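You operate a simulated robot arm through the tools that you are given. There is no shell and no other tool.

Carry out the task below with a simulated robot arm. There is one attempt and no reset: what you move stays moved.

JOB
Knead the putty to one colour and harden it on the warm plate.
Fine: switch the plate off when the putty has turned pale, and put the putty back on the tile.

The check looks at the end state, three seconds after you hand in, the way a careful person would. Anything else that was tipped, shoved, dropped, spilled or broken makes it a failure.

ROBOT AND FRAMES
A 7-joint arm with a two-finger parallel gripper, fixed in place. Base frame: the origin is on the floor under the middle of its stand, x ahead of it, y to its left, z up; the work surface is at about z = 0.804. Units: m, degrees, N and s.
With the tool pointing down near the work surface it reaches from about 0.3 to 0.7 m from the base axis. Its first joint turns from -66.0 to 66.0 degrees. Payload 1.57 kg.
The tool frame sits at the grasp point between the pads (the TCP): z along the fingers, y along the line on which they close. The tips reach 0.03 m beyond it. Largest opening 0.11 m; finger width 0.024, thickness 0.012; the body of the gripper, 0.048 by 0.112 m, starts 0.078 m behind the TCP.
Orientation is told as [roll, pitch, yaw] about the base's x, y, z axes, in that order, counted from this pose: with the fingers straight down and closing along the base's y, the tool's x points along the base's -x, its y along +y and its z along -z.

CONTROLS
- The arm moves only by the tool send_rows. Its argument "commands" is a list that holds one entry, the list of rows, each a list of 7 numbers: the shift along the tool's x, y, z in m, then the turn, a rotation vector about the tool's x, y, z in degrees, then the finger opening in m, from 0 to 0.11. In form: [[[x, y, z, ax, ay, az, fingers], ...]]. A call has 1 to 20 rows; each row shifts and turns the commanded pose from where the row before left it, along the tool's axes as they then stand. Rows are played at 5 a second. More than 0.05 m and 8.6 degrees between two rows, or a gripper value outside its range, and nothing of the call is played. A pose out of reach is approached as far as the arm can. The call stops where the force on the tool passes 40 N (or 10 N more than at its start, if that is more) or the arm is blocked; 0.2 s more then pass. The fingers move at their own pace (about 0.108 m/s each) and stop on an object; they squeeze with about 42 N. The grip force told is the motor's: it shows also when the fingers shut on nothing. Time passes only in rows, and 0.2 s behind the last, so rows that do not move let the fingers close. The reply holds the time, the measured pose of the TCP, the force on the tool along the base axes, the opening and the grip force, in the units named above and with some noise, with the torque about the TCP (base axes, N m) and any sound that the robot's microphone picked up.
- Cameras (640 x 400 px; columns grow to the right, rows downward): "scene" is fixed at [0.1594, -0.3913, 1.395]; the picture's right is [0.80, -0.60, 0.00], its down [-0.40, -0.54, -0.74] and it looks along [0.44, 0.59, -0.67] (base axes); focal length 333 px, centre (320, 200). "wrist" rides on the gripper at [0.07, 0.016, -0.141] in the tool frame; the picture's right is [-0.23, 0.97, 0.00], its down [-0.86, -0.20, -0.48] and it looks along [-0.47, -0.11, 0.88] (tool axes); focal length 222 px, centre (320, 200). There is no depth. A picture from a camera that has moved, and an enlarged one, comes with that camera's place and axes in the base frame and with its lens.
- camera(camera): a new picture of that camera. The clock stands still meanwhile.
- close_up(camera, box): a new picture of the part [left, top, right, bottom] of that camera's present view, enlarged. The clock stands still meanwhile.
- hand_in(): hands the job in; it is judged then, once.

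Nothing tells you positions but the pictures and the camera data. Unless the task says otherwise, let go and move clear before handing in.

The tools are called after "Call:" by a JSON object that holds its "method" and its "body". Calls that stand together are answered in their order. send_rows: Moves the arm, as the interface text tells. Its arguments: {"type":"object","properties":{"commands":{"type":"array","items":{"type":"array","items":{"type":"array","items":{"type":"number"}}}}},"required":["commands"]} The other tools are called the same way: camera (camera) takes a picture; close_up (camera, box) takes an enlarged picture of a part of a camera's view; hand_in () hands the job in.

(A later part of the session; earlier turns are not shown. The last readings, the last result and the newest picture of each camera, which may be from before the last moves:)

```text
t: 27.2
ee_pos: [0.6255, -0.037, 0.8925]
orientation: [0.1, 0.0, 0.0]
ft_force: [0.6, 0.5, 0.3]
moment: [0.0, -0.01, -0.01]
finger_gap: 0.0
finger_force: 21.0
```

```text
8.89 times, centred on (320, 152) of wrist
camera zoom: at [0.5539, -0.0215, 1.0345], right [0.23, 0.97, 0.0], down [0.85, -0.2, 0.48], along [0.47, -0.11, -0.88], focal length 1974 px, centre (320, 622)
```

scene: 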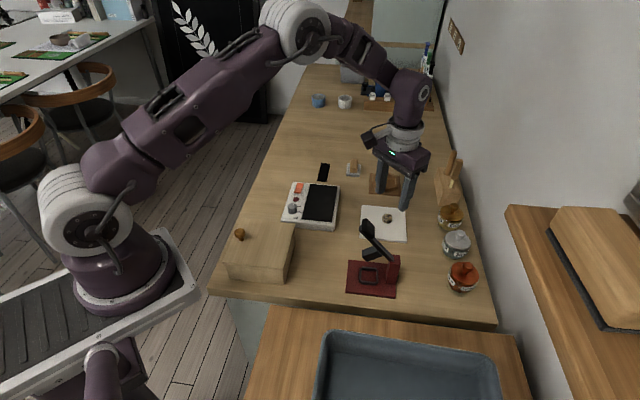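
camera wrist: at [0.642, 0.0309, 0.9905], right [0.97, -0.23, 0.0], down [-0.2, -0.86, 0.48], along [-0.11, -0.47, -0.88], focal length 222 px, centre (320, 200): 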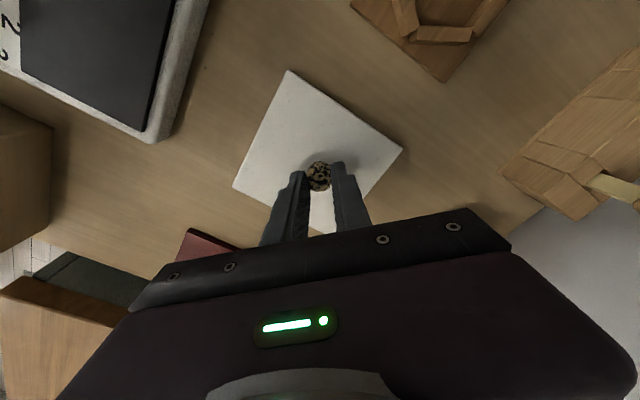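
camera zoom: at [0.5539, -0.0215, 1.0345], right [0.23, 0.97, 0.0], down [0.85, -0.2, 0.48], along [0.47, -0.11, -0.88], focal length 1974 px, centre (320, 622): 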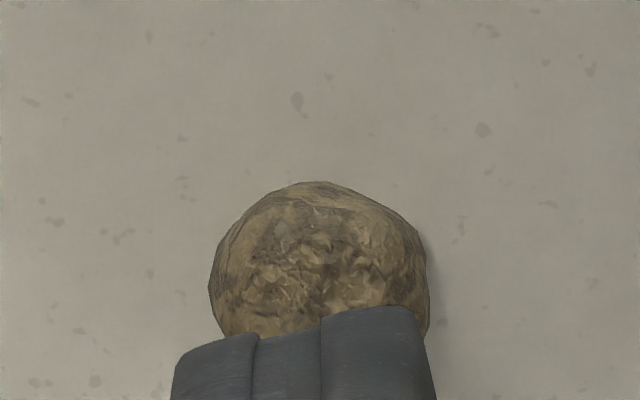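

Nearly one colour. One or two more gentle presses should finish it.

Call:
{"method": "send_rows", "body": {"commands": [[[0, -0.001, 0.03, 0, 0, 0, 0.0], [0, 0, 0.006, 0, 0, 0, 0.0], [0, 0, 0.001, 0, 0, 0, 0.0], [0, 0, 0.0005, 0, 0, 0, 0.0], [0, 0, 0, 0, 0, 0, 0.0]]]}}

Call:
{"method": "close_up", "body": {"camera": "scene", "box": [375, 208, 400, 228]}}

```text
t: 28.4
ee_pos: [0.6254, -0.0382, 0.8556]
orientation: [0.0, 0.0, 0.2]
ft_force: [-0.2, -0.1, -0.1]
moment: [0.01, -0.01, 0.04]
finger_gap: 0.0001
finger_force: 21.1
```

```text
16.00 times, centred on (388, 218) of scene
camera zoom: at [0.1594, -0.3913, 1.395], right [0.8, -0.6, 0.0], down [-0.4, -0.54, -0.74], along [0.44, 0.59, -0.67], focal length 5330 px, centre (-760, -88)
```

zoom: 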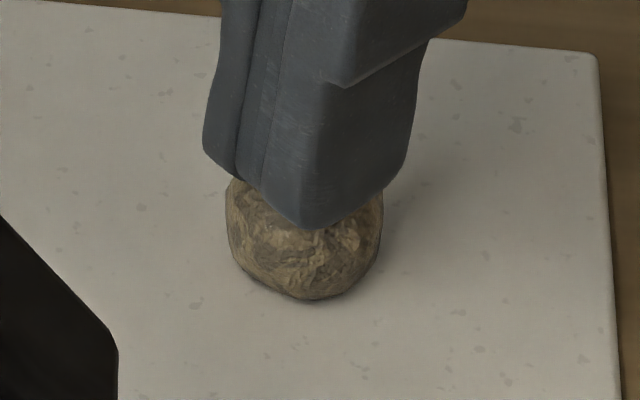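

Not touching yet. I will press a little further.

Call:
{"method": "send_rows", "body": {"commands": [[[0, 0, 0.001, 0, 0, 0, 0.0], [0, 0, 0.001, 0, 0, 0, 0.0], [0, 0, 0.0005, 0, 0, 0, 0.0], [0, 0, 0, 0, 0, 0, 0.0]]]}}

Call:
{"method": "close_up", "body": {"camera": "scene", "box": [375, 208, 400, 228]}}

```text
t: 29.4
ee_pos: [0.625, -0.0394, 0.8551]
orientation: [-0.2, -0.4, 0.2]
ft_force: [-2.6, -0.1, 29.3]
moment: [-0.04, 0.06, -0.01]
finger_gap: 0.0
finger_force: 21.0
```

```text
16.00 times, centred on (388, 218) of scene
camera zoom: at [0.1588, -0.3913, 1.3951], right [0.8, -0.6, 0.0], down [-0.4, -0.54, -0.74], along [0.45, 0.59, -0.67], focal length 5330 px, centre (-760, -88)
```

zoom: 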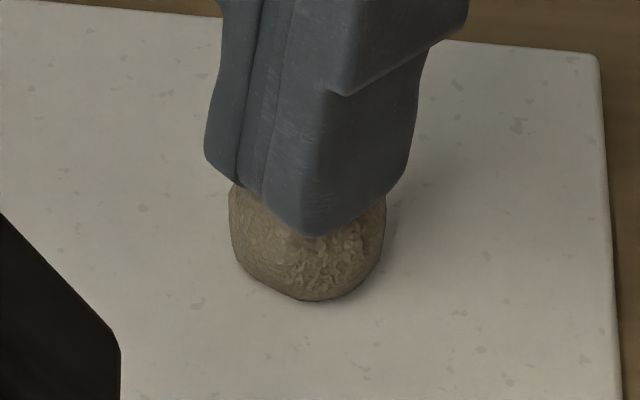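

It is very even now. I will lift and do another one or two presses in the same call to be sure.

Call:
{"method": "send_rows", "body": {"commands": [[[0, 0, -0.01, 0, 0, 0, 0.0], [0, 0, 0, 0, 0, 0, 0.0], [0, 0, 0.008, 0, 0, 0, 0.0], [0, 0, 0.001, 0, 0, 0, 0.0], [0, 0, 0.001, 0, 0, 0, 0.0], [0, 0, 0, 0, 0, 0, 0.0], [0, 0, -0.01, 0, 0, 0, 0.0], [0, 0, -0.03, 0, 0, 0, 0.0], [0, 0, 0, 0, 0, 0, 0.0]]]}}

Call:
{"method": "close_up", "body": {"camera": "scene", "box": [375, 208, 400, 228]}}

Call:
{"method": "close_up", "body": {"camera": "wrist", "box": [290, 130, 350, 175]}}

```text
t: 31.4
ee_pos: [0.6254, -0.0397, 0.8929]
orientation: [0.1, -0.1, 0.1]
ft_force: [-0.5, -0.3, -0.6]
moment: [0.0, 0.0, -0.02]
finger_gap: 0.0
finger_force: 21.0
```

```text
16.00 times, centred on (388, 218) of scene
camera zoom: at [0.1594, -0.3913, 1.395], right [0.8, -0.6, 0.0], down [-0.4, -0.54, -0.74], along [0.44, 0.59, -0.67], focal length 5330 px, centre (-760, -88)
```

zoom: 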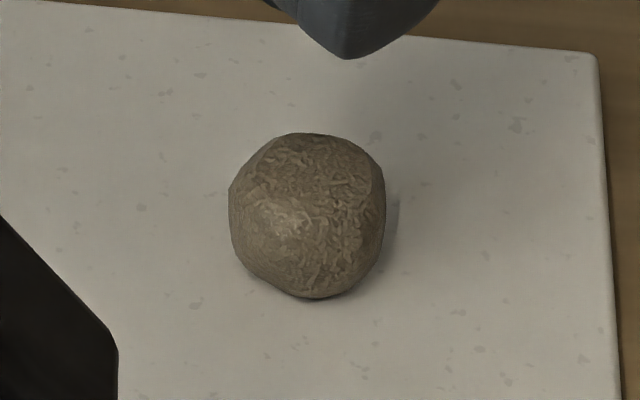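

```text
8.89 times, centred on (320, 152) of wrist
camera zoom: at [0.5541, -0.0231, 1.0339], right [0.23, 0.97, 0.0], down [0.85, -0.2, 0.48], along [0.47, -0.11, -0.88], focal length 1974 px, centre (320, 622)
```

zoom: 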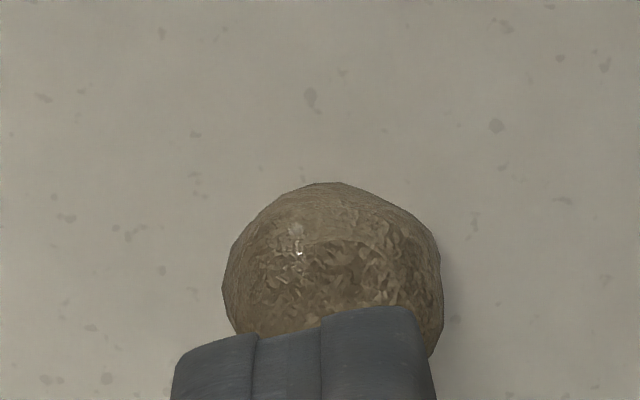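

The putty is now an even brown. Next I will open the fingers, go down around it and pick it up.

Call:
{"method": "send_rows", "body": {"commands": [[[0, 0.001, 0, 0, 0, 0, 0.05], [0, 0, 0, 0, 0, 0, 0.05], [0, 0, 0.03, 0, 0, 0, 0.05], [0, 0, 0.014, 0, 0, 0, 0.05], [0, 0, 0.004, 0, 0, 0, 0.05], [0, 0, 0, 0, 0, 0, 0.05]]]}}

Call:
{"method": "close_up", "body": {"camera": "scene", "box": [355, 190, 415, 245]}}

Call:
{"method": "close_up", "body": {"camera": "wrist", "box": [230, 120, 410, 240]}}

```text
t: 32.8
ee_pos: [0.6239, -0.0382, 0.845]
orientation: [0.1, -0.1, 0.1]
ft_force: [0.5, -0.5, -0.4]
moment: [0.03, -0.01, 0.0]
finger_gap: 0.0499
finger_force: 0.1
```

```text
7.27 times, centred on (385, 218) of scene
camera zoom: at [0.1594, -0.3913, 1.395], right [0.8, -0.6, 0.0], down [-0.4, -0.54, -0.74], along [0.44, 0.59, -0.67], focal length 2423 px, centre (-153, 73)
```

zoom: 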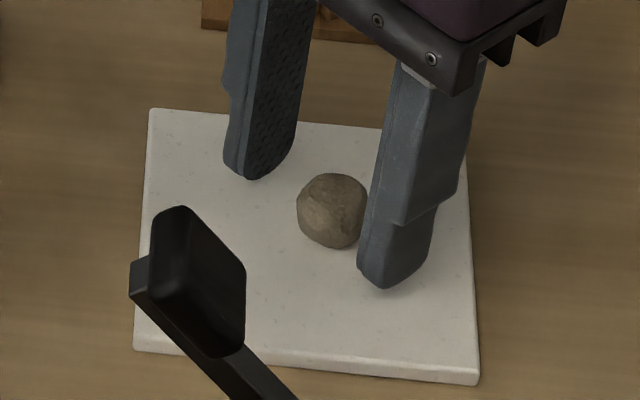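

```text
3.33 times, centred on (320, 180) of wrist
camera zoom: at [0.5537, -0.0213, 0.9861], right [0.23, 0.97, 0.0], down [0.85, -0.2, 0.48], along [0.47, -0.11, -0.88], focal length 740 px, centre (320, 267)
```

zoom: 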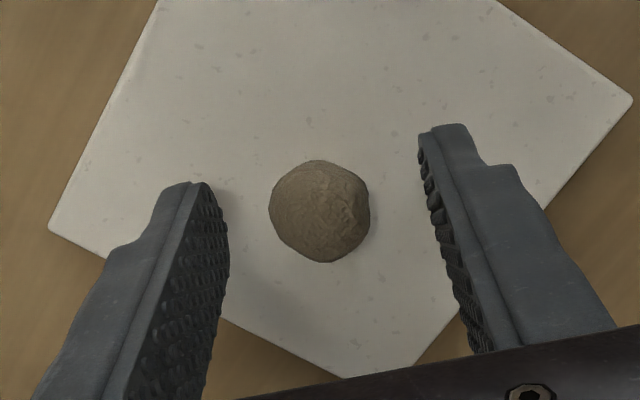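

The ball is centred in y and about 3 mm ahead in x. I will adjust, go 2 mm lower and grip.

Call:
{"method": "send_rows", "body": {"commands": [[[-0.0025, 0, 0.002, 0, 0, 0, 0.05], [0, 0, 0, 0, 0, 0, 0.03], [0, 0, 0, 0, 0, 0, 0.012], [0, 0, 0, 0, 0, 0, 0.012], [0, 0, 0, 0, 0, 0, 0.012]]]}}

Call:
{"method": "close_up", "body": {"camera": "wrist", "box": [230, 120, 410, 240]}}

```text
t: 34.0
ee_pos: [0.6283, -0.0388, 0.8432]
orientation: [0.0, -0.1, 0.0]
ft_force: [0.7, -0.5, 0.7]
moment: [0.0, 0.01, 0.0]
finger_gap: 0.0197
finger_force: 33.4
```

```text
3.33 times, centred on (320, 180) of wrist
camera zoom: at [0.5562, -0.0214, 0.9847], right [0.23, 0.97, 0.0], down [0.85, -0.2, 0.48], along [0.47, -0.11, -0.88], focal length 740 px, centre (320, 267)
```

zoom: 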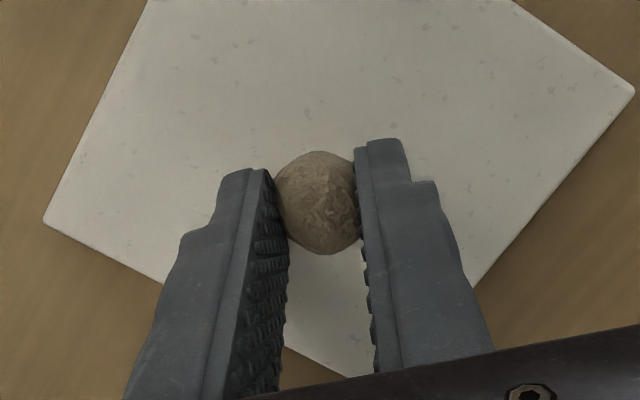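

The putty is gripped. I will lift it and look at it from below its widest side.

Call:
{"method": "send_rows", "body": {"commands": [[[0, 0, -0.03, 0, 0, 0, 0.012], [0, 0, -0.04, 0, 0, 0, 0.012], [0, 0, -0.04, 0, 0, 0, 0.012], [0, 0, 0, 0, 0, 0, 0.012]]]}}

Call:
{"method": "close_up", "body": {"camera": "scene", "box": [355, 140, 435, 210]}}

Call:
{"method": "camera", "body": {"camera": "wrist"}}

```text
t: 35.0
ee_pos: [0.6289, -0.0372, 0.952]
orientation: [0.1, -0.2, 0.2]
ft_force: [0.8, -0.6, -0.5]
moment: [-0.02, -0.03, -0.03]
finger_gap: 0.0197
finger_force: 33.4
```

```text
5.71 times, centred on (395, 175) of scene
camera zoom: at [0.1594, -0.3913, 1.395], right [0.8, -0.6, 0.0], down [-0.4, -0.54, -0.74], along [0.44, 0.59, -0.67], focal length 1904 px, centre (-109, 343)
```

zoom: 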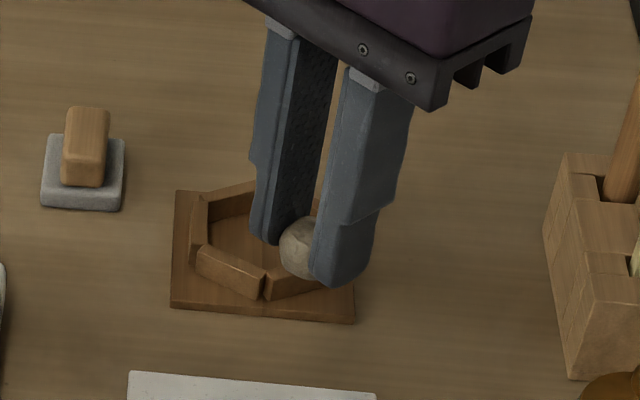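

```text
taken
camera wrist: at [0.5568, -0.0211, 1.0949], right [0.23, 0.97, 0.0], down [0.85, -0.2, 0.48], along [0.47, -0.11, -0.88], focal length 222 px, centre (320, 200)
```

wrist: 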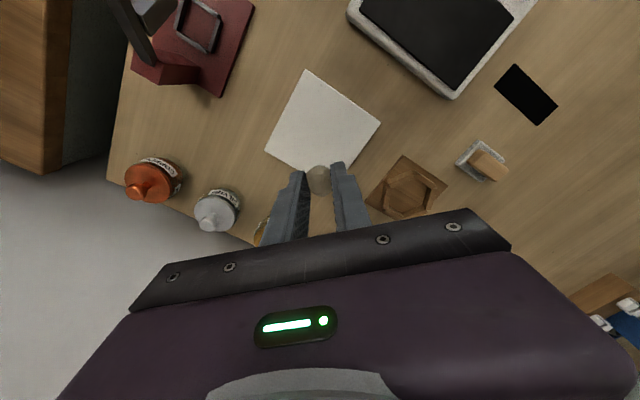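

The putty is held. I will check its colour up close before moving to the plate.

Call:
{"method": "close_up", "body": {"camera": "wrist", "box": [290, 150, 350, 195]}}

Call:
{"method": "close_up", "body": {"camera": "scene", "box": [380, 160, 405, 180]}}

```text
8.89 times, centred on (320, 172) of wrist
camera zoom: at [0.5568, -0.0211, 1.0949], right [0.23, 0.97, 0.0], down [0.85, -0.2, 0.48], along [0.47, -0.11, -0.88], focal length 1974 px, centre (320, 444)
```

zoom: 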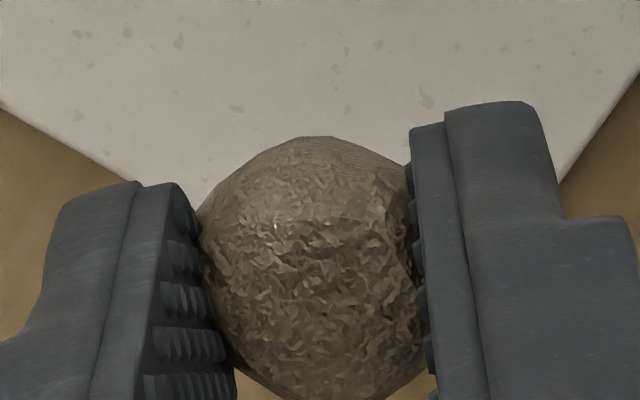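

```text
16.00 times, centred on (392, 170) of scene
camera zoom: at [0.1594, -0.3913, 1.395], right [0.8, -0.6, 0.0], down [-0.4, -0.54, -0.74], along [0.44, 0.59, -0.67], focal length 5330 px, centre (-840, 680)
```

zoom: 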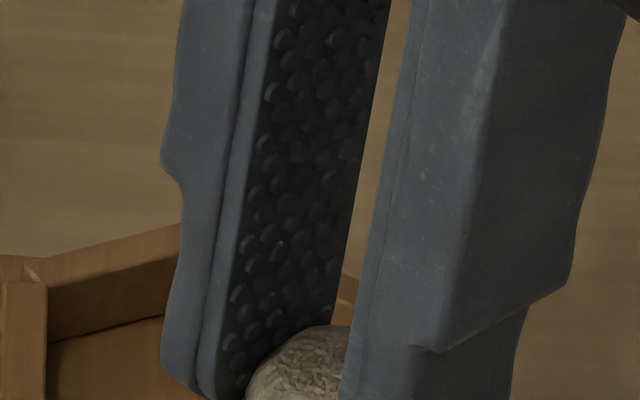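

Even brown all over. I will carry it above the centre of the black plate at about (0.528, 0.098).

Call:
{"method": "send_rows", "body": {"commands": [[[0.025, 0.034, 0, 0, 0, 0, 0.012], [0.025, 0.034, 0, 0, 0, 0, 0.012], [0.025, 0.034, 0, 0, 0, 0, 0.012], [0.025, 0.034, 0, 0, 0, 0, 0.012], [0, 0, 0, 0, 0, 0, 0.012]]]}}

Call:
{"method": "camera", "body": {"camera": "wrist"}}

Call:
{"method": "close_up", "body": {"camera": "scene", "box": [260, 120, 380, 240]}}

```text
t: 36.2
ee_pos: [0.526, 0.1008, 0.9534]
orientation: [0.0, -0.1, 0.0]
ft_force: [0.0, -0.3, 0.0]
moment: [-0.02, 0.03, -0.01]
finger_gap: 0.0197
finger_force: 33.6
```

```text
taken
camera wrist: at [0.4539, 0.1161, 1.0949], right [0.23, 0.97, 0.0], down [0.85, -0.2, 0.48], along [0.47, -0.11, -0.88], focal length 222 px, centre (320, 200)
```

wrist: 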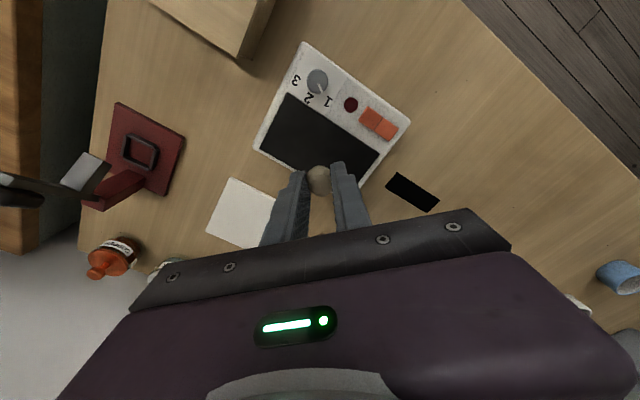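

```text
3.33 times, centred on (320, 180) of scene
camera zoom: at [0.1594, -0.3913, 1.395], right [0.8, -0.6, 0.0], down [-0.4, -0.54, -0.74], along [0.44, 0.59, -0.67], focal length 1110 px, centre (320, 267)
```

zoom: 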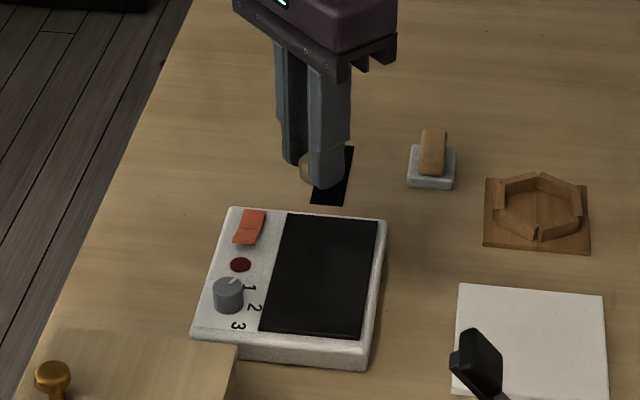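

The black plate's centre is at about (0.529, 0.099), almost straight below. I will go down towards it.

Call:
{"method": "send_rows", "body": {"commands": [[[-0.0025, -0.0015, 0.035, 0, 0, 0, 0.012], [0, 0, 0.035, 0, 0, 0, 0.012], [0, 0, 0.004, 0, 0, 0, 0.012], [0, 0, 0, 0, 0, 0, 0.012]]]}}

Call:
{"method": "close_up", "body": {"camera": "scene", "box": [270, 150, 350, 240]}}

Call:
{"method": "camera", "body": {"camera": "wrist"}}

```text
t: 37.2
ee_pos: [0.5303, 0.0972, 0.879]
orientation: [0.0, -0.1, 0.1]
ft_force: [-0.6, -0.4, -0.9]
moment: [0.01, 0.01, 0.01]
finger_gap: 0.0195
finger_force: 34.0
```

```text
4.44 times, centred on (310, 195) of scene
camera zoom: at [0.1594, -0.3913, 1.395], right [0.8, -0.6, 0.0], down [-0.4, -0.54, -0.74], along [0.44, 0.59, -0.67], focal length 1480 px, centre (364, 222)
```

zoom: 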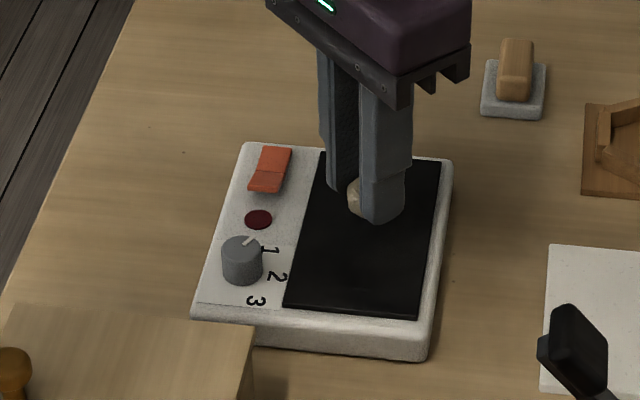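

```text
taken
camera wrist: at [0.4585, 0.1135, 1.021], right [0.23, 0.97, 0.0], down [0.85, -0.2, 0.48], along [0.47, -0.11, -0.88], focal length 222 px, centre (320, 200)
```

wrist: 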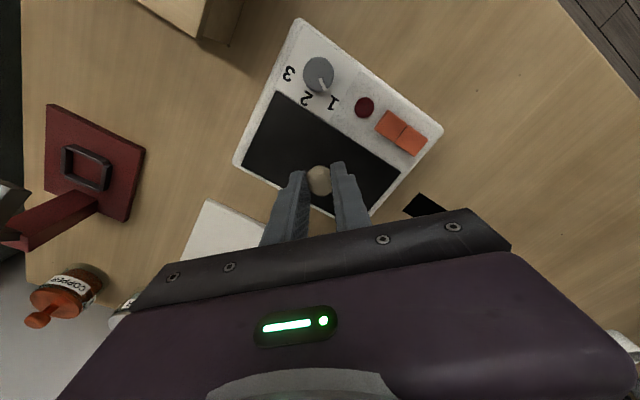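

It is above the plate with about 1 cm to go. I will lower in 2 mm steps, watching the force.

Call:
{"method": "send_rows", "body": {"commands": [[[0, 0, 0.004, 0, 0, 0, 0.012], [0, 0, 0.003, 0, 0, 0, 0.012], [0, 0, 0.002, 0, 0, 0, 0.012]]]}}

Call:
{"method": "close_up", "body": {"camera": "scene", "box": [300, 170, 350, 220]}}

Call:
{"method": "close_up", "body": {"camera": "wrist", "box": [280, 10, 450, 180]}}

```text
t: 38.0
ee_pos: [0.5296, 0.098, 0.8697]
orientation: [0.0, -0.2, 0.2]
ft_force: [0.8, -0.3, -0.2]
moment: [-0.02, 0.02, 0.02]
finger_gap: 0.0196
finger_force: 33.7
```

```text
8.00 times, centred on (325, 195) of scene
camera zoom: at [0.1594, -0.3913, 1.395], right [0.8, -0.6, 0.0], down [-0.4, -0.54, -0.74], along [0.44, 0.59, -0.67], focal length 2665 px, centre (280, 240)
```

zoom: 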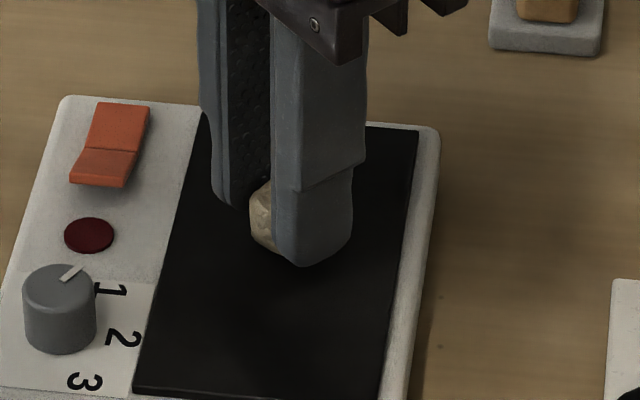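

```text
2.35 times, centred on (365, 95) of wrist
camera zoom: at [0.4585, 0.1135, 1.0122], right [0.23, 0.97, 0.0], down [0.85, -0.2, 0.48], along [0.47, -0.11, -0.88], focal length 523 px, centre (214, 447)
```

zoom: 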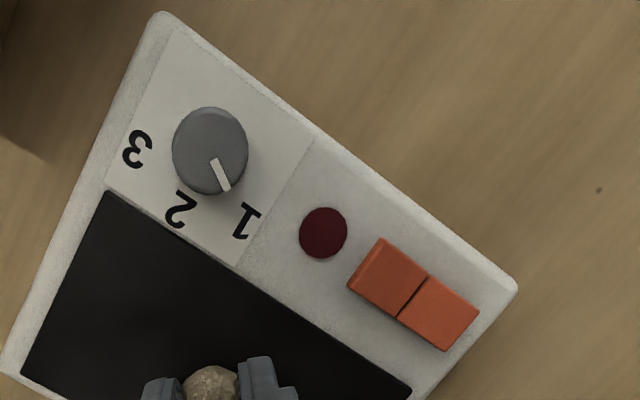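

Still no contact at 0.8697. I will continue in small steps.

Call:
{"method": "send_rows", "body": {"commands": [[[0, 0, 0.002, 0, 0, 0, 0.012], [0, 0, 0.0015, 0, 0, 0, 0.012], [0, 0, 0.0015, 0, 0, 0, 0.012]]]}}

Call:
{"method": "close_up", "body": {"camera": "scene", "box": [300, 170, 350, 220]}}

```text
t: 38.8
ee_pos: [0.5298, 0.0969, 0.8651]
orientation: [0.0, 0.0, 0.1]
ft_force: [0.2, 0.1, -0.2]
moment: [0.0, -0.02, 0.0]
finger_gap: 0.0194
finger_force: 33.4
```

```text
8.00 times, centred on (325, 195) of scene
camera zoom: at [0.1594, -0.3913, 1.395], right [0.8, -0.6, 0.0], down [-0.4, -0.54, -0.74], along [0.44, 0.59, -0.67], focal length 2665 px, centre (280, 240)
```

zoom: 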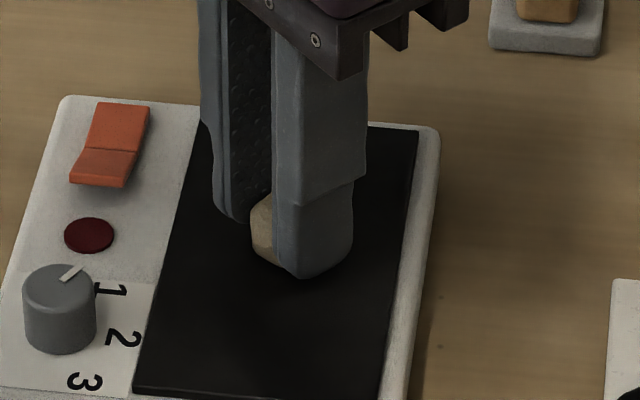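

Call:
{"method": "send_rows", "body": {"commands": [[[0, 0, 0.0015, 0, 0, 0, 0.012], [0, 0, 0.0015, 0, 0, 0, 0.012], [0, 0, 0.0015, 0, 0, 0, 0.012]]]}}

Call:
{"method": "close_up", "body": {"camera": "scene", "box": [300, 170, 350, 220]}}

```text
t: 39.6
ee_pos: [0.5312, 0.0972, 0.8634]
orientation: [0.0, -0.4, 0.1]
ft_force: [-4.2, -2.8, 13.0]
moment: [-0.35, 0.12, 0.03]
finger_gap: 0.0198
finger_force: 33.6
stopped in row 3: the force on the tool passed its limit at 45 N (the readings are from after the stop); the commanded pose is now the measured one
```

```text
8.00 times, centred on (325, 195) of scene
camera zoom: at [0.1591, -0.3914, 1.395], right [0.8, -0.6, 0.0], down [-0.4, -0.54, -0.74], along [0.44, 0.59, -0.67], focal length 2665 px, centre (280, 240)
```

zoom: 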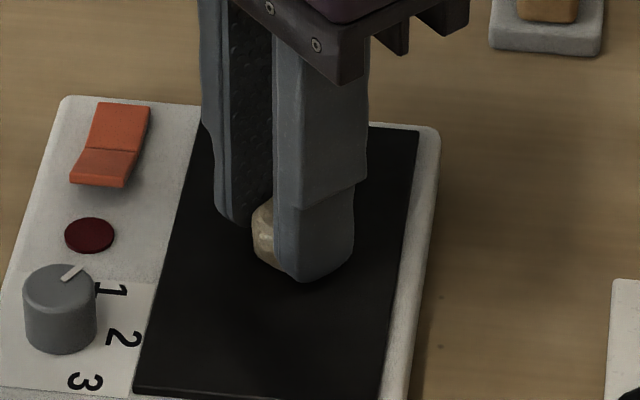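

It touches the plate. I will release it gently.

Call:
{"method": "send_rows", "body": {"commands": [[[0, 0, -0.001, 0, 0, 0, 0.0195], [0, 0, 0, 0, 0, 0, 0.03], [0, 0, 0, 0, 0, 0, 0.05], [0, 0, 0, 0, 0, 0, 0.05]]]}}

Call:
{"method": "close_up", "body": {"camera": "scene", "box": [300, 170, 350, 220]}}

Call:
{"method": "close_up", "body": {"camera": "wrist", "box": [290, 150, 350, 195]}}

```text
t: 40.6
ee_pos: [0.5306, 0.0978, 0.8638]
orientation: [0.0, -0.3, 0.1]
ft_force: [0.4, -0.5, -0.2]
moment: [0.01, -0.03, -0.01]
finger_gap: 0.0501
finger_force: 0.1
```

```text
8.00 times, centred on (325, 195) of scene
camera zoom: at [0.1594, -0.3913, 1.395], right [0.8, -0.6, 0.0], down [-0.4, -0.54, -0.74], along [0.44, 0.59, -0.67], focal length 2665 px, centre (280, 240)
```

zoom: 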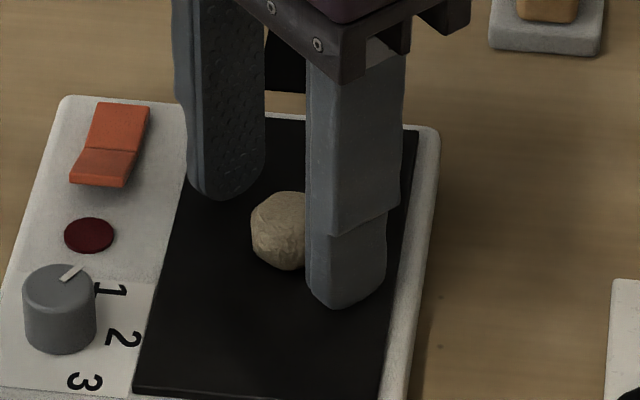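

```text
8.89 times, centred on (320, 172) of wrist
camera zoom: at [0.4596, 0.1133, 1.0049], right [0.23, 0.97, 0.0], down [0.85, -0.2, 0.48], along [0.47, -0.11, -0.88], focal length 1974 px, centre (320, 444)
```

zoom: 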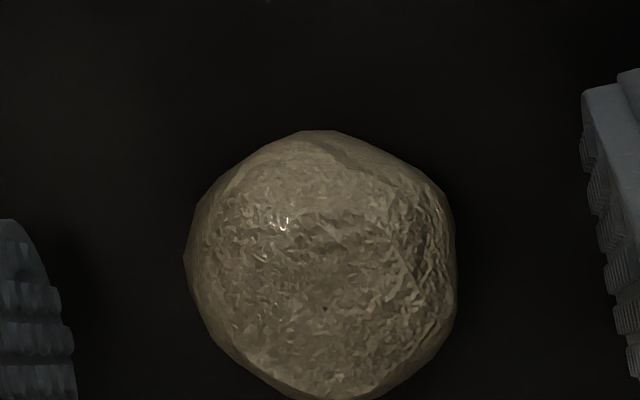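

The putty rests on the plate. I will rise straight up and take a closer look at the rocker switch.

Call:
{"method": "send_rows", "body": {"commands": [[[0, 0, -0.02, 0, 0, 0, 0.05], [0, 0, -0.04, 0, 0, 0, 0.05], [0, 0, -0.02, 0, 0, 0, 0.0], [0, 0, 0, 0, 0, 0, 0.0], [0, 0, 0, 0, 0, 0, 0.0]]]}}

Call:
{"method": "close_up", "body": {"camera": "scene", "box": [285, 175, 325, 205]}}

Call:
{"method": "close_up", "body": {"camera": "scene", "box": [300, 170, 350, 220]}}

Call:
{"method": "camera", "body": {"camera": "wrist"}}

Call:
{"method": "close_up", "body": {"camera": "wrist", "box": [330, 70, 430, 150]}}

```text
t: 41.8
ee_pos: [0.5306, 0.0982, 0.9436]
orientation: [0.0, -0.2, 0.2]
ft_force: [0.9, -0.4, -0.6]
moment: [-0.02, 0.0, 0.02]
finger_gap: 0.0
finger_force: 21.8
```

```text
13.33 times, centred on (305, 190) of scene
camera zoom: at [0.1594, -0.3913, 1.395], right [0.8, -0.6, 0.0], down [-0.4, -0.54, -0.74], along [0.44, 0.59, -0.67], focal length 4442 px, centre (520, 333)
```

zoom: 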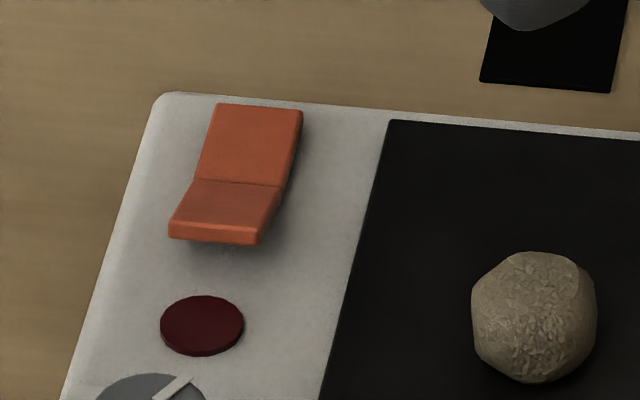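

```text
8.00 times, centred on (325, 195) of scene
camera zoom: at [0.1594, -0.3913, 1.395], right [0.8, -0.6, 0.0], down [-0.4, -0.54, -0.74], along [0.44, 0.59, -0.67], focal length 2665 px, centre (280, 240)
```

zoom: 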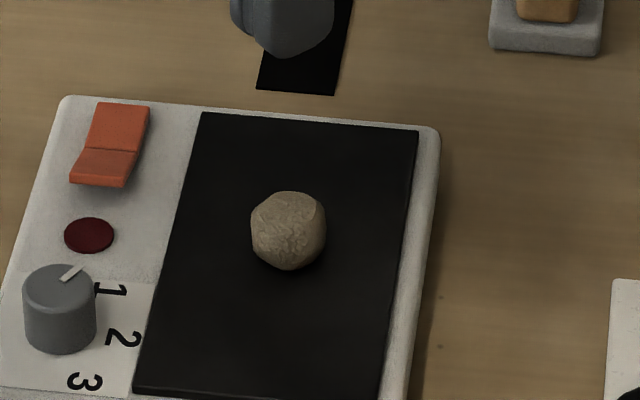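

```text
taken
camera wrist: at [0.459, 0.114, 1.0849], right [0.23, 0.97, 0.0], down [0.85, -0.2, 0.48], along [0.47, -0.11, -0.88], focal length 222 px, centre (320, 200)
```

wrist: 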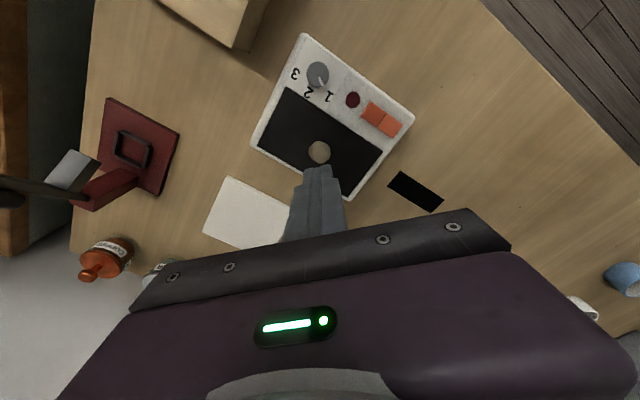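

```text
5.00 times, centred on (380, 110) of wrist
camera zoom: at [0.459, 0.114, 1.0849], right [0.23, 0.97, 0.0], down [0.85, -0.2, 0.48], along [0.47, -0.11, -0.88], focal length 1111 px, centre (20, 650)
```

zoom: 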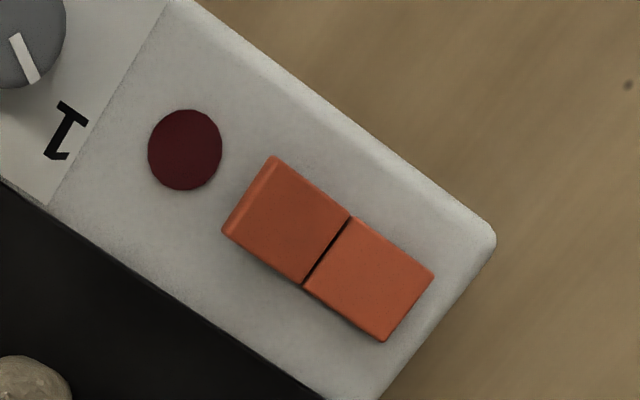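

The rocker runs from about (0.498, 0.153), the raised end near the lamp, to (0.529, 0.184), the pressed end. I will go above the raised end with closed fingers.

Call:
{"method": "send_rows", "body": {"commands": [[[0.016, 0.028, 0, 0, 0, 0, 0.0], [0.0155, 0.028, 0, 0, 0, 0, 0.0], [0, 0, 0.04, 0, 0, 0, 0.0], [0, 0, 0.01, 0, 0, 0, 0.0], [0, 0, 0, 0, 0, 0, 0.0]]]}}

Call:
{"method": "close_up", "body": {"camera": "scene", "box": [280, 165, 330, 205]}}

Call:
{"method": "close_up", "body": {"camera": "wrist", "box": [230, 70, 410, 230]}}

```text
t: 43.0
ee_pos: [0.5018, 0.1535, 0.8938]
orientation: [0.0, -0.2, 0.1]
ft_force: [0.2, -0.4, 0.3]
moment: [0.02, 0.0, -0.02]
finger_gap: 0.0002
finger_force: 21.8
```

```text
10.00 times, centred on (305, 185) of scene
camera zoom: at [0.1594, -0.3913, 1.395], right [0.8, -0.6, 0.0], down [-0.4, -0.54, -0.74], along [0.44, 0.59, -0.67], focal length 3331 px, centre (470, 350)
```

zoom: 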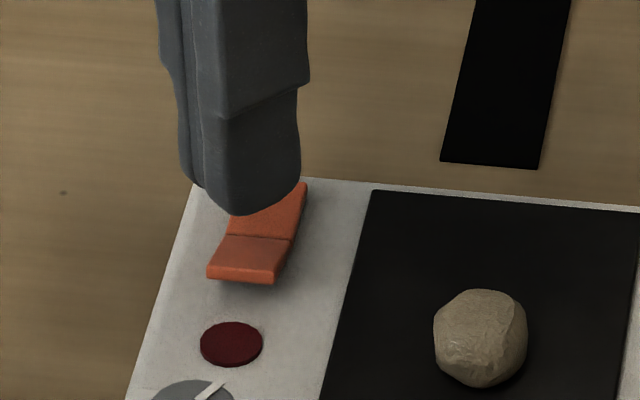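

```text
2.50 times, centred on (320, 150) of wrist
camera zoom: at [0.4291, 0.1698, 1.0347], right [0.23, 0.97, 0.0], down [0.85, -0.2, 0.48], along [0.47, -0.11, -0.88], focal length 555 px, centre (320, 325)
```

zoom: 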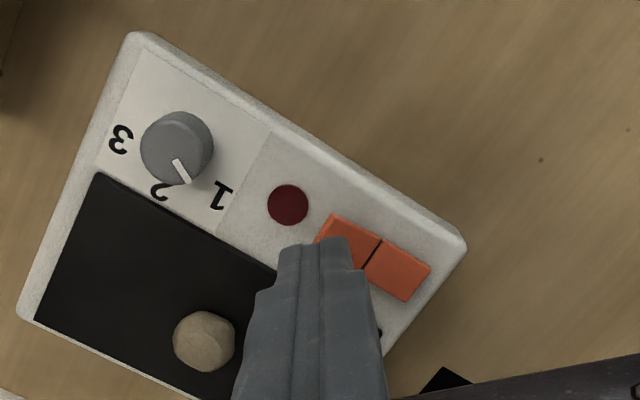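

The tips line up with the raised end. I will press slowly and watch for a click or the lamp.

Call:
{"method": "send_rows", "body": {"commands": [[[0, 0, 0.01, 0, 0, 0, 0.0], [0, 0, 0.003, 0, 0, 0, 0.0], [0, 0, 0.003, 0, 0, 0, 0.0], [0, 0, 0.002, 0, 0, 0, 0.0]]]}}

Call:
{"method": "close_up", "body": {"camera": "scene", "box": [280, 165, 330, 205]}}

```text
t: 44.0
ee_pos: [0.5013, 0.1524, 0.8764]
orientation: [0.1, -0.3, 0.1]
ft_force: [0.2, -1.0, -0.1]
moment: [0.02, -0.01, 0.0]
finger_gap: 0.0002
finger_force: 21.7
```

```text
10.00 times, centred on (305, 185) of scene
camera zoom: at [0.1594, -0.3913, 1.395], right [0.8, -0.6, 0.0], down [-0.4, -0.54, -0.74], along [0.44, 0.59, -0.67], focal length 3331 px, centre (470, 350)
```

zoom: 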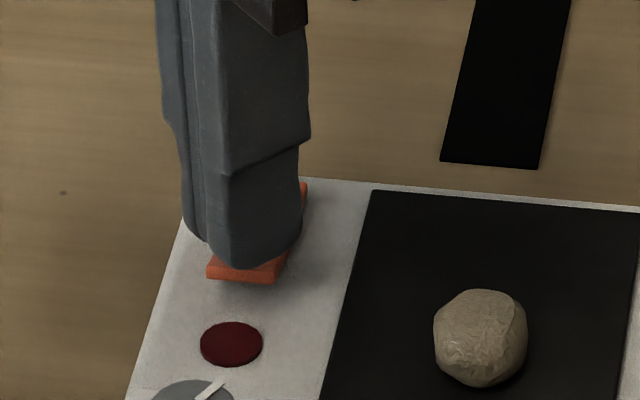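

Call:
{"method": "send_rows", "body": {"commands": [[[0, 0, 0.002, 0, 0, 0, 0.0], [0, 0, 0.002, 0, 0, 0, 0.0], [0, 0, 0.001, 0, 0, 0, 0.0]]]}}

Call:
{"method": "close_up", "body": {"camera": "scene", "box": [280, 165, 330, 205]}}

```text
t: 44.8
ee_pos: [0.4991, 0.154, 0.8703]
orientation: [0.1, -0.3, 0.1]
ft_force: [0.5, -0.4, -0.5]
moment: [0.03, -0.04, 0.0]
finger_gap: 0.0002
finger_force: 20.9
```

```text
10.00 times, centred on (305, 185) of scene
camera zoom: at [0.1594, -0.3913, 1.395], right [0.8, -0.6, 0.0], down [-0.4, -0.54, -0.74], along [0.44, 0.59, -0.67], focal length 3331 px, centre (470, 350)
```

zoom: 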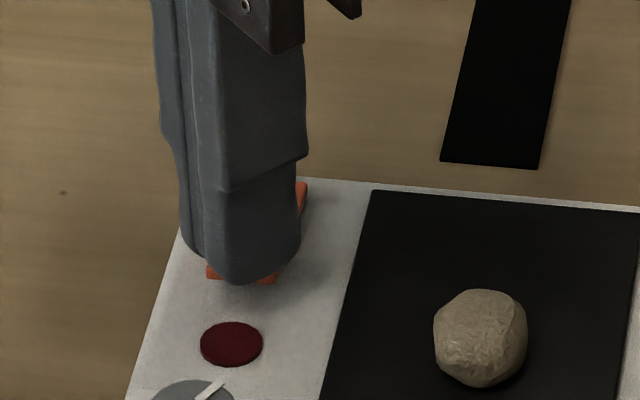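

Call:
{"method": "send_rows", "body": {"commands": [[[0, 0, 0.0015, 0, 0, 0, 0.0], [0, 0, 0.0015, 0, 0, 0, 0.0], [0, 0, 0.001, 0, 0, 0, 0.0]]]}}

Call:
{"method": "close_up", "body": {"camera": "scene", "box": [280, 165, 330, 205]}}

```text
t: 45.6
ee_pos: [0.4995, 0.1529, 0.8668]
orientation: [0.0, -0.2, 0.1]
ft_force: [-0.3, -0.4, 0.0]
moment: [-0.02, 0.04, 0.0]
finger_gap: 0.0
finger_force: 20.9
```

```text
10.00 times, centred on (305, 185) of scene
camera zoom: at [0.1594, -0.3913, 1.395], right [0.8, -0.6, 0.0], down [-0.4, -0.54, -0.74], along [0.44, 0.59, -0.67], focal length 3331 px, centre (470, 350)
```

zoom: 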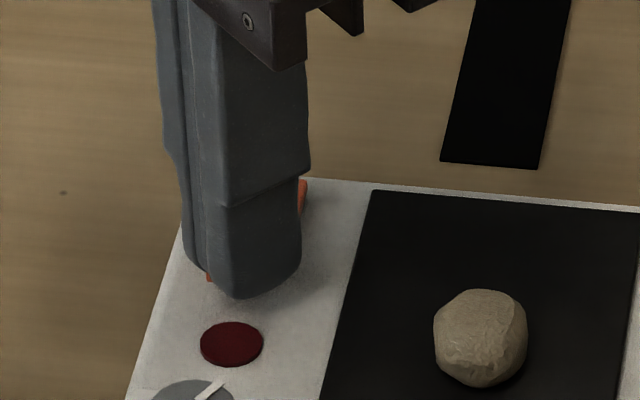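

No contact yet, so the rocker is lower than I thought. I will shift 3 mm inward along it and keep lowering.

Call:
{"method": "send_rows", "body": {"commands": [[[-0.003, 0.003, 0, 0, 0, 0, 0.0], [0, 0, 0.001, 0, 0, 0, 0.0], [0, 0, 0.001, 0, 0, 0, 0.0], [0, 0, 0.001, 0, 0, 0, 0.0]]]}}

Call:
{"method": "close_up", "body": {"camera": "scene", "box": [280, 165, 330, 205]}}

Call:
{"method": "close_up", "body": {"camera": "wrist", "box": [230, 70, 410, 230]}}

```text
t: 46.6
ee_pos: [0.5031, 0.1565, 0.8631]
orientation: [0.1, -0.3, 0.1]
ft_force: [0.5, -1.0, -0.6]
moment: [0.01, 0.0, 0.01]
finger_gap: 0.0
finger_force: 21.2
```

```text
10.00 times, centred on (305, 185) of scene
camera zoom: at [0.1594, -0.3913, 1.395], right [0.8, -0.6, 0.0], down [-0.4, -0.54, -0.74], along [0.44, 0.59, -0.67], focal length 3331 px, centre (470, 350)
```

zoom: 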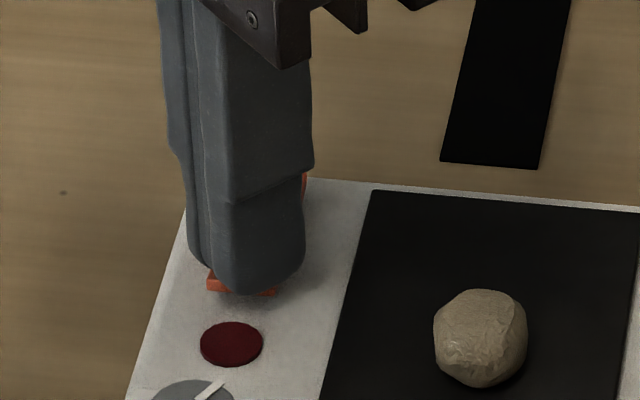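

```text
2.50 times, centred on (320, 150) of wrist
camera zoom: at [0.4312, 0.1727, 1.0053], right [0.23, 0.97, 0.0], down [0.85, -0.2, 0.48], along [0.47, -0.11, -0.88], focal length 555 px, centre (320, 325)
```

zoom: 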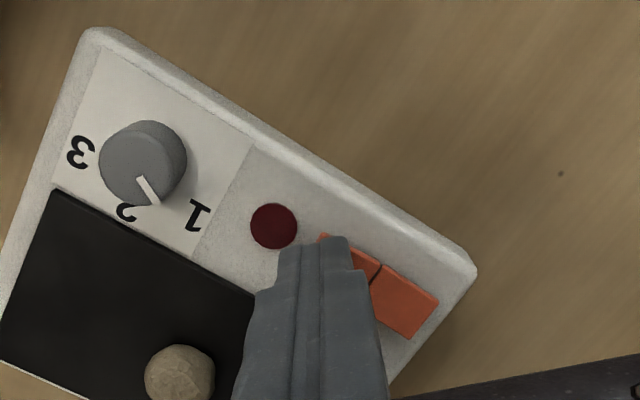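

The raised end is already moving down with little force. I will continue.

Call:
{"method": "send_rows", "body": {"commands": [[[0, 0, 0.001, 0, 0, 0, 0.0], [0, 0, 0.001, 0, 0, 0, 0.0], [0, 0, 0.001, 0, 0, 0, 0.0]]]}}

Call:
{"method": "close_up", "body": {"camera": "scene", "box": [280, 165, 330, 205]}}

```text
t: 47.4
ee_pos: [0.5016, 0.1554, 0.861]
orientation: [0.0, -0.3, 0.1]
ft_force: [0.3, 0.3, 0.2]
moment: [0.0, 0.03, -0.01]
finger_gap: 0.0
finger_force: 20.8
heard: click
```

```text
10.00 times, centred on (305, 185) of scene
camera zoom: at [0.1594, -0.3913, 1.395], right [0.8, -0.6, 0.0], down [-0.4, -0.54, -0.74], along [0.44, 0.59, -0.67], focal length 3331 px, centre (470, 350)
```

zoom: 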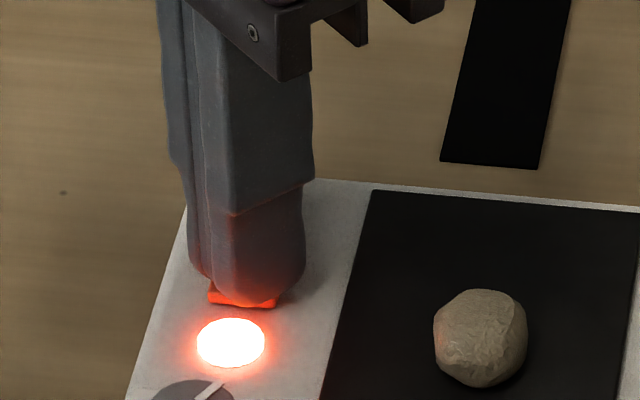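

A click, and the lamp is lit. I will rise, wait above the other rocker end and watch the putty.

Call:
{"method": "send_rows", "body": {"commands": [[[0, 0, -0.03, 0, 0, 0, 0.0], [-0.012, 0.014, 0, 0, 0, 0, 0.0], [-0.012, 0.013, 0, 0, 0, 0, 0.0], [0, 0, 0, 0, 0, 0, 0.0]]]}}

Call:
{"method": "close_up", "body": {"camera": "scene", "box": [285, 165, 345, 215]}}

Call:
{"method": "close_up", "body": {"camera": "scene", "box": [310, 188, 335, 208]}}

Call:
{"method": "close_up", "body": {"camera": "wrist", "box": [190, 70, 410, 230]}}

```text
t: 48.4
ee_pos: [0.5257, 0.1832, 0.89]
orientation: [0.0, -0.3, 0.1]
ft_force: [0.1, 0.2, -0.1]
moment: [-0.03, 0.0, 0.02]
finger_gap: 0.0
finger_force: 20.9
```

```text
8.00 times, centred on (315, 190) of scene
camera zoom: at [0.1594, -0.3913, 1.395], right [0.8, -0.6, 0.0], down [-0.4, -0.54, -0.74], along [0.44, 0.59, -0.67], focal length 2665 px, centre (360, 280)
```

zoom: 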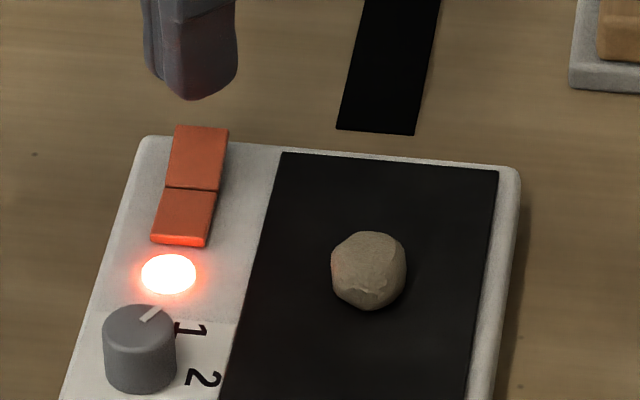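

```text
16.00 times, centred on (322, 198) of scene
camera zoom: at [0.1594, -0.3913, 1.395], right [0.8, -0.6, 0.0], down [-0.4, -0.54, -0.74], along [0.44, 0.59, -0.67], focal length 5330 px, centre (280, 232)
```

zoom: 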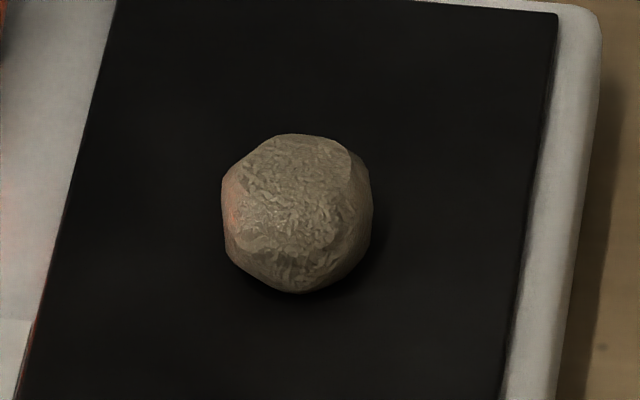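

```text
2.50 times, centred on (300, 150) of wrist
camera zoom: at [0.4548, 0.1996, 1.0318], right [0.23, 0.97, 0.0], down [0.85, -0.2, 0.48], along [0.47, -0.11, -0.88], focal length 555 px, centre (370, 325)
```

zoom: 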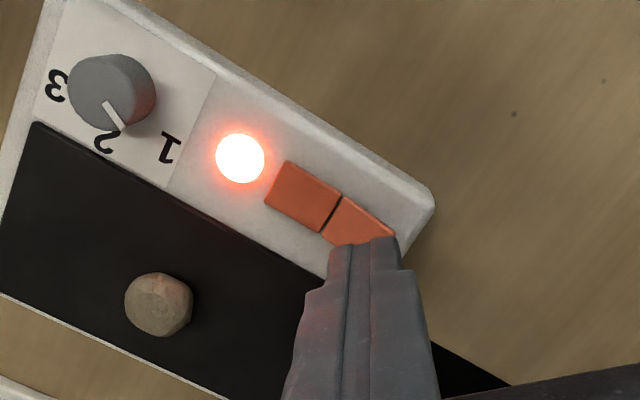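

The putty is still brown. I will hover close to the far end of the rocker and wait in short steps.

Call:
{"method": "send_rows", "body": {"commands": [[[0, 0, 0.012, 0, 0, 0, 0.0], [0, 0, 0, 0, 0, 0, 0.0], [0, 0, 0, 0, 0, 0, 0.0], [0, 0, 0, 0, 0, 0, 0.0], [0, 0, 0, 0, 0, 0, 0.0], [0, 0, 0, 0, 0, 0, 0.0], [0, 0, 0, 0, 0, 0, 0.0], [0, 0, 0, 0, 0, 0, 0.0]]]}}

Call:
{"method": "close_up", "body": {"camera": "scene", "box": [310, 188, 335, 208]}}

Call:
{"method": "close_up", "body": {"camera": "scene", "box": [285, 165, 345, 215]}}

```text
t: 50.2
ee_pos: [0.5267, 0.1836, 0.8786]
orientation: [0.1, -0.4, 0.1]
ft_force: [0.3, -0.2, -0.1]
moment: [-0.01, 0.04, -0.02]
finger_gap: 0.0003
finger_force: 21.3
```

```text
16.00 times, centred on (322, 198) of scene
camera zoom: at [0.1594, -0.3913, 1.395], right [0.8, -0.6, 0.0], down [-0.4, -0.54, -0.74], along [0.44, 0.59, -0.67], focal length 5330 px, centre (280, 232)
```

zoom: 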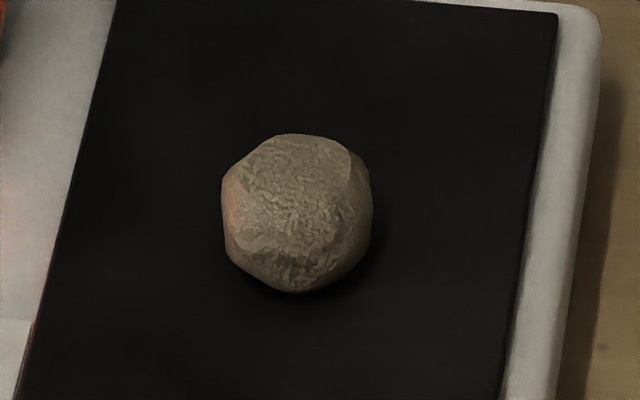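

```text
8.00 times, centred on (315, 190) of scene
camera zoom: at [0.1594, -0.3913, 1.395], right [0.8, -0.6, 0.0], down [-0.4, -0.54, -0.74], along [0.44, 0.59, -0.67], focal length 2665 px, centre (360, 280)
```

zoom: 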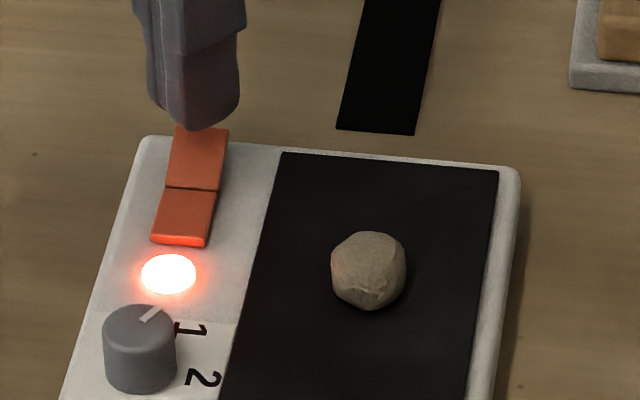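

Call:
{"method": "send_rows", "body": {"commands": [[[0, 0, 0.004, 0, 0, 0, 0.0], [0, 0, 0, 0, 0, 0, 0.0], [0, 0, 0, 0, 0, 0, 0.0], [0, 0, 0, 0, 0, 0, 0.0], [0, 0, 0, 0, 0, 0, 0.0], [0, 0, 0, 0, 0, 0, 0.0], [0, 0, 0, 0, 0, 0, 0.0], [0, 0, 0, 0, 0, 0, 0.0], [0, 0, 0, 0, 0, 0, 0.0], [0, 0, 0, 0, 0, 0, 0.0], [0, 0, 0, 0, 0, 0, 0.0], [0, 0, 0, 0, 0, 0, 0.0], [0, 0, 0, 0, 0, 0, 0.0], [0, 0, 0, 0, 0, 0, 0.0]]]}}

Call:
{"method": "close_up", "body": {"camera": "scene", "box": [310, 188, 335, 208]}}

```text
t: 53.2
ee_pos: [0.5266, 0.1829, 0.873]
orientation: [0.0, -0.3, 0.0]
ft_force: [0.1, 0.9, 0.8]
moment: [0.01, 0.02, -0.02]
finger_gap: 0.0
finger_force: 21.8
```

```text
16.00 times, centred on (322, 198) of scene
camera zoom: at [0.1594, -0.3913, 1.395], right [0.8, -0.6, 0.0], down [-0.4, -0.54, -0.74], along [0.44, 0.59, -0.67], focal length 5330 px, centre (280, 232)
```

zoom: 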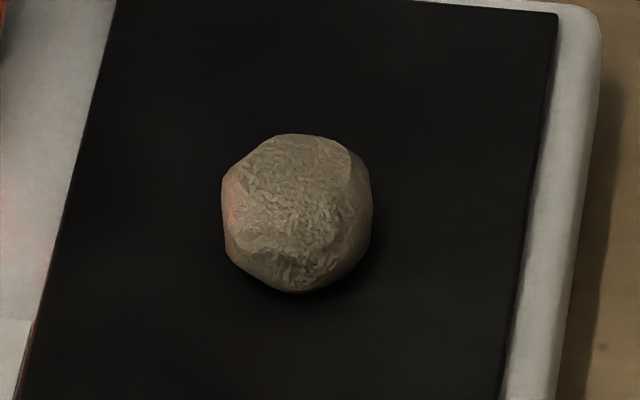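

No visible change yet. I will wait another 3 s.

Call:
{"method": "send_rows", "body": {"commands": [[[0, 0, 0, 0, 0, 0, 0.0], [0, 0, 0, 0, 0, 0, 0.0], [0, 0, 0, 0, 0, 0, 0.0], [0, 0, 0, 0, 0, 0, 0.0], [0, 0, 0, 0, 0, 0, 0.0], [0, 0, 0, 0, 0, 0, 0.0], [0, 0, 0, 0, 0, 0, 0.0], [0, 0, 0, 0, 0, 0, 0.0], [0, 0, 0, 0, 0, 0, 0.0], [0, 0, 0, 0, 0, 0, 0.0], [0, 0, 0, 0, 0, 0, 0.0], [0, 0, 0, 0, 0, 0, 0.0], [0, 0, 0, 0, 0, 0, 0.0], [0, 0, 0, 0, 0, 0, 0.0], [0, 0, 0, 0, 0, 0, 0.0]]]}}

Call:
{"method": "close_up", "body": {"camera": "scene", "box": [310, 188, 335, 208]}}

Call:
{"method": "close_up", "body": {"camera": "wrist", "box": [190, 120, 310, 220]}}

```text
t: 56.4
ee_pos: [0.5269, 0.1829, 0.8745]
orientation: [0.0, -0.2, 0.1]
ft_force: [-0.1, 0.2, 0.8]
moment: [0.04, 0.0, 0.01]
finger_gap: 0.0001
finger_force: 21.5
```

```text
16.00 times, centred on (322, 198) of scene
camera zoom: at [0.1594, -0.3913, 1.395], right [0.8, -0.6, 0.0], down [-0.4, -0.54, -0.74], along [0.44, 0.59, -0.67], focal length 5330 px, centre (280, 232)
```

zoom: 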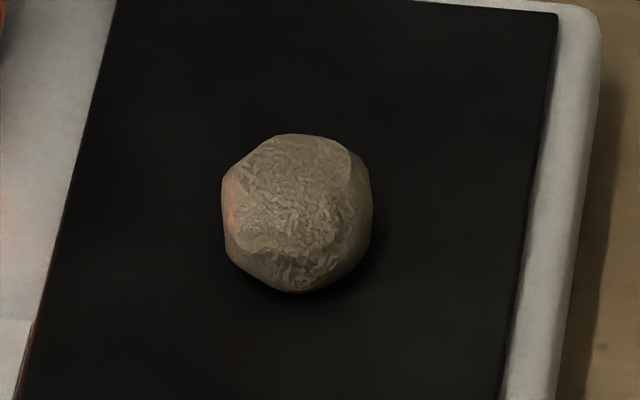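

```text
4.00 times, centred on (250, 170) of wrist
camera zoom: at [0.4551, 0.1996, 1.0156], right [0.23, 0.97, 0.0], down [0.85, -0.2, 0.48], along [0.47, -0.11, -0.88], focal length 888 px, centre (600, 320)
```

zoom: 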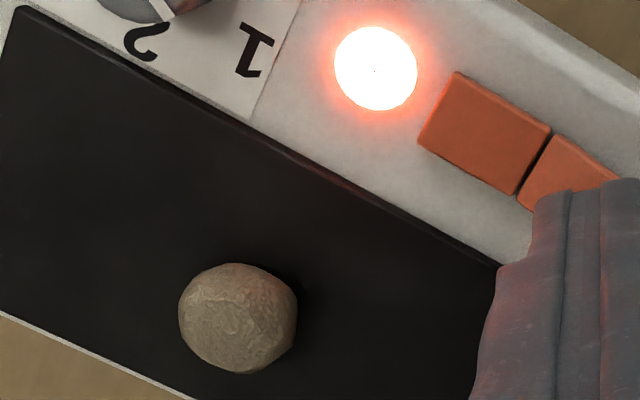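

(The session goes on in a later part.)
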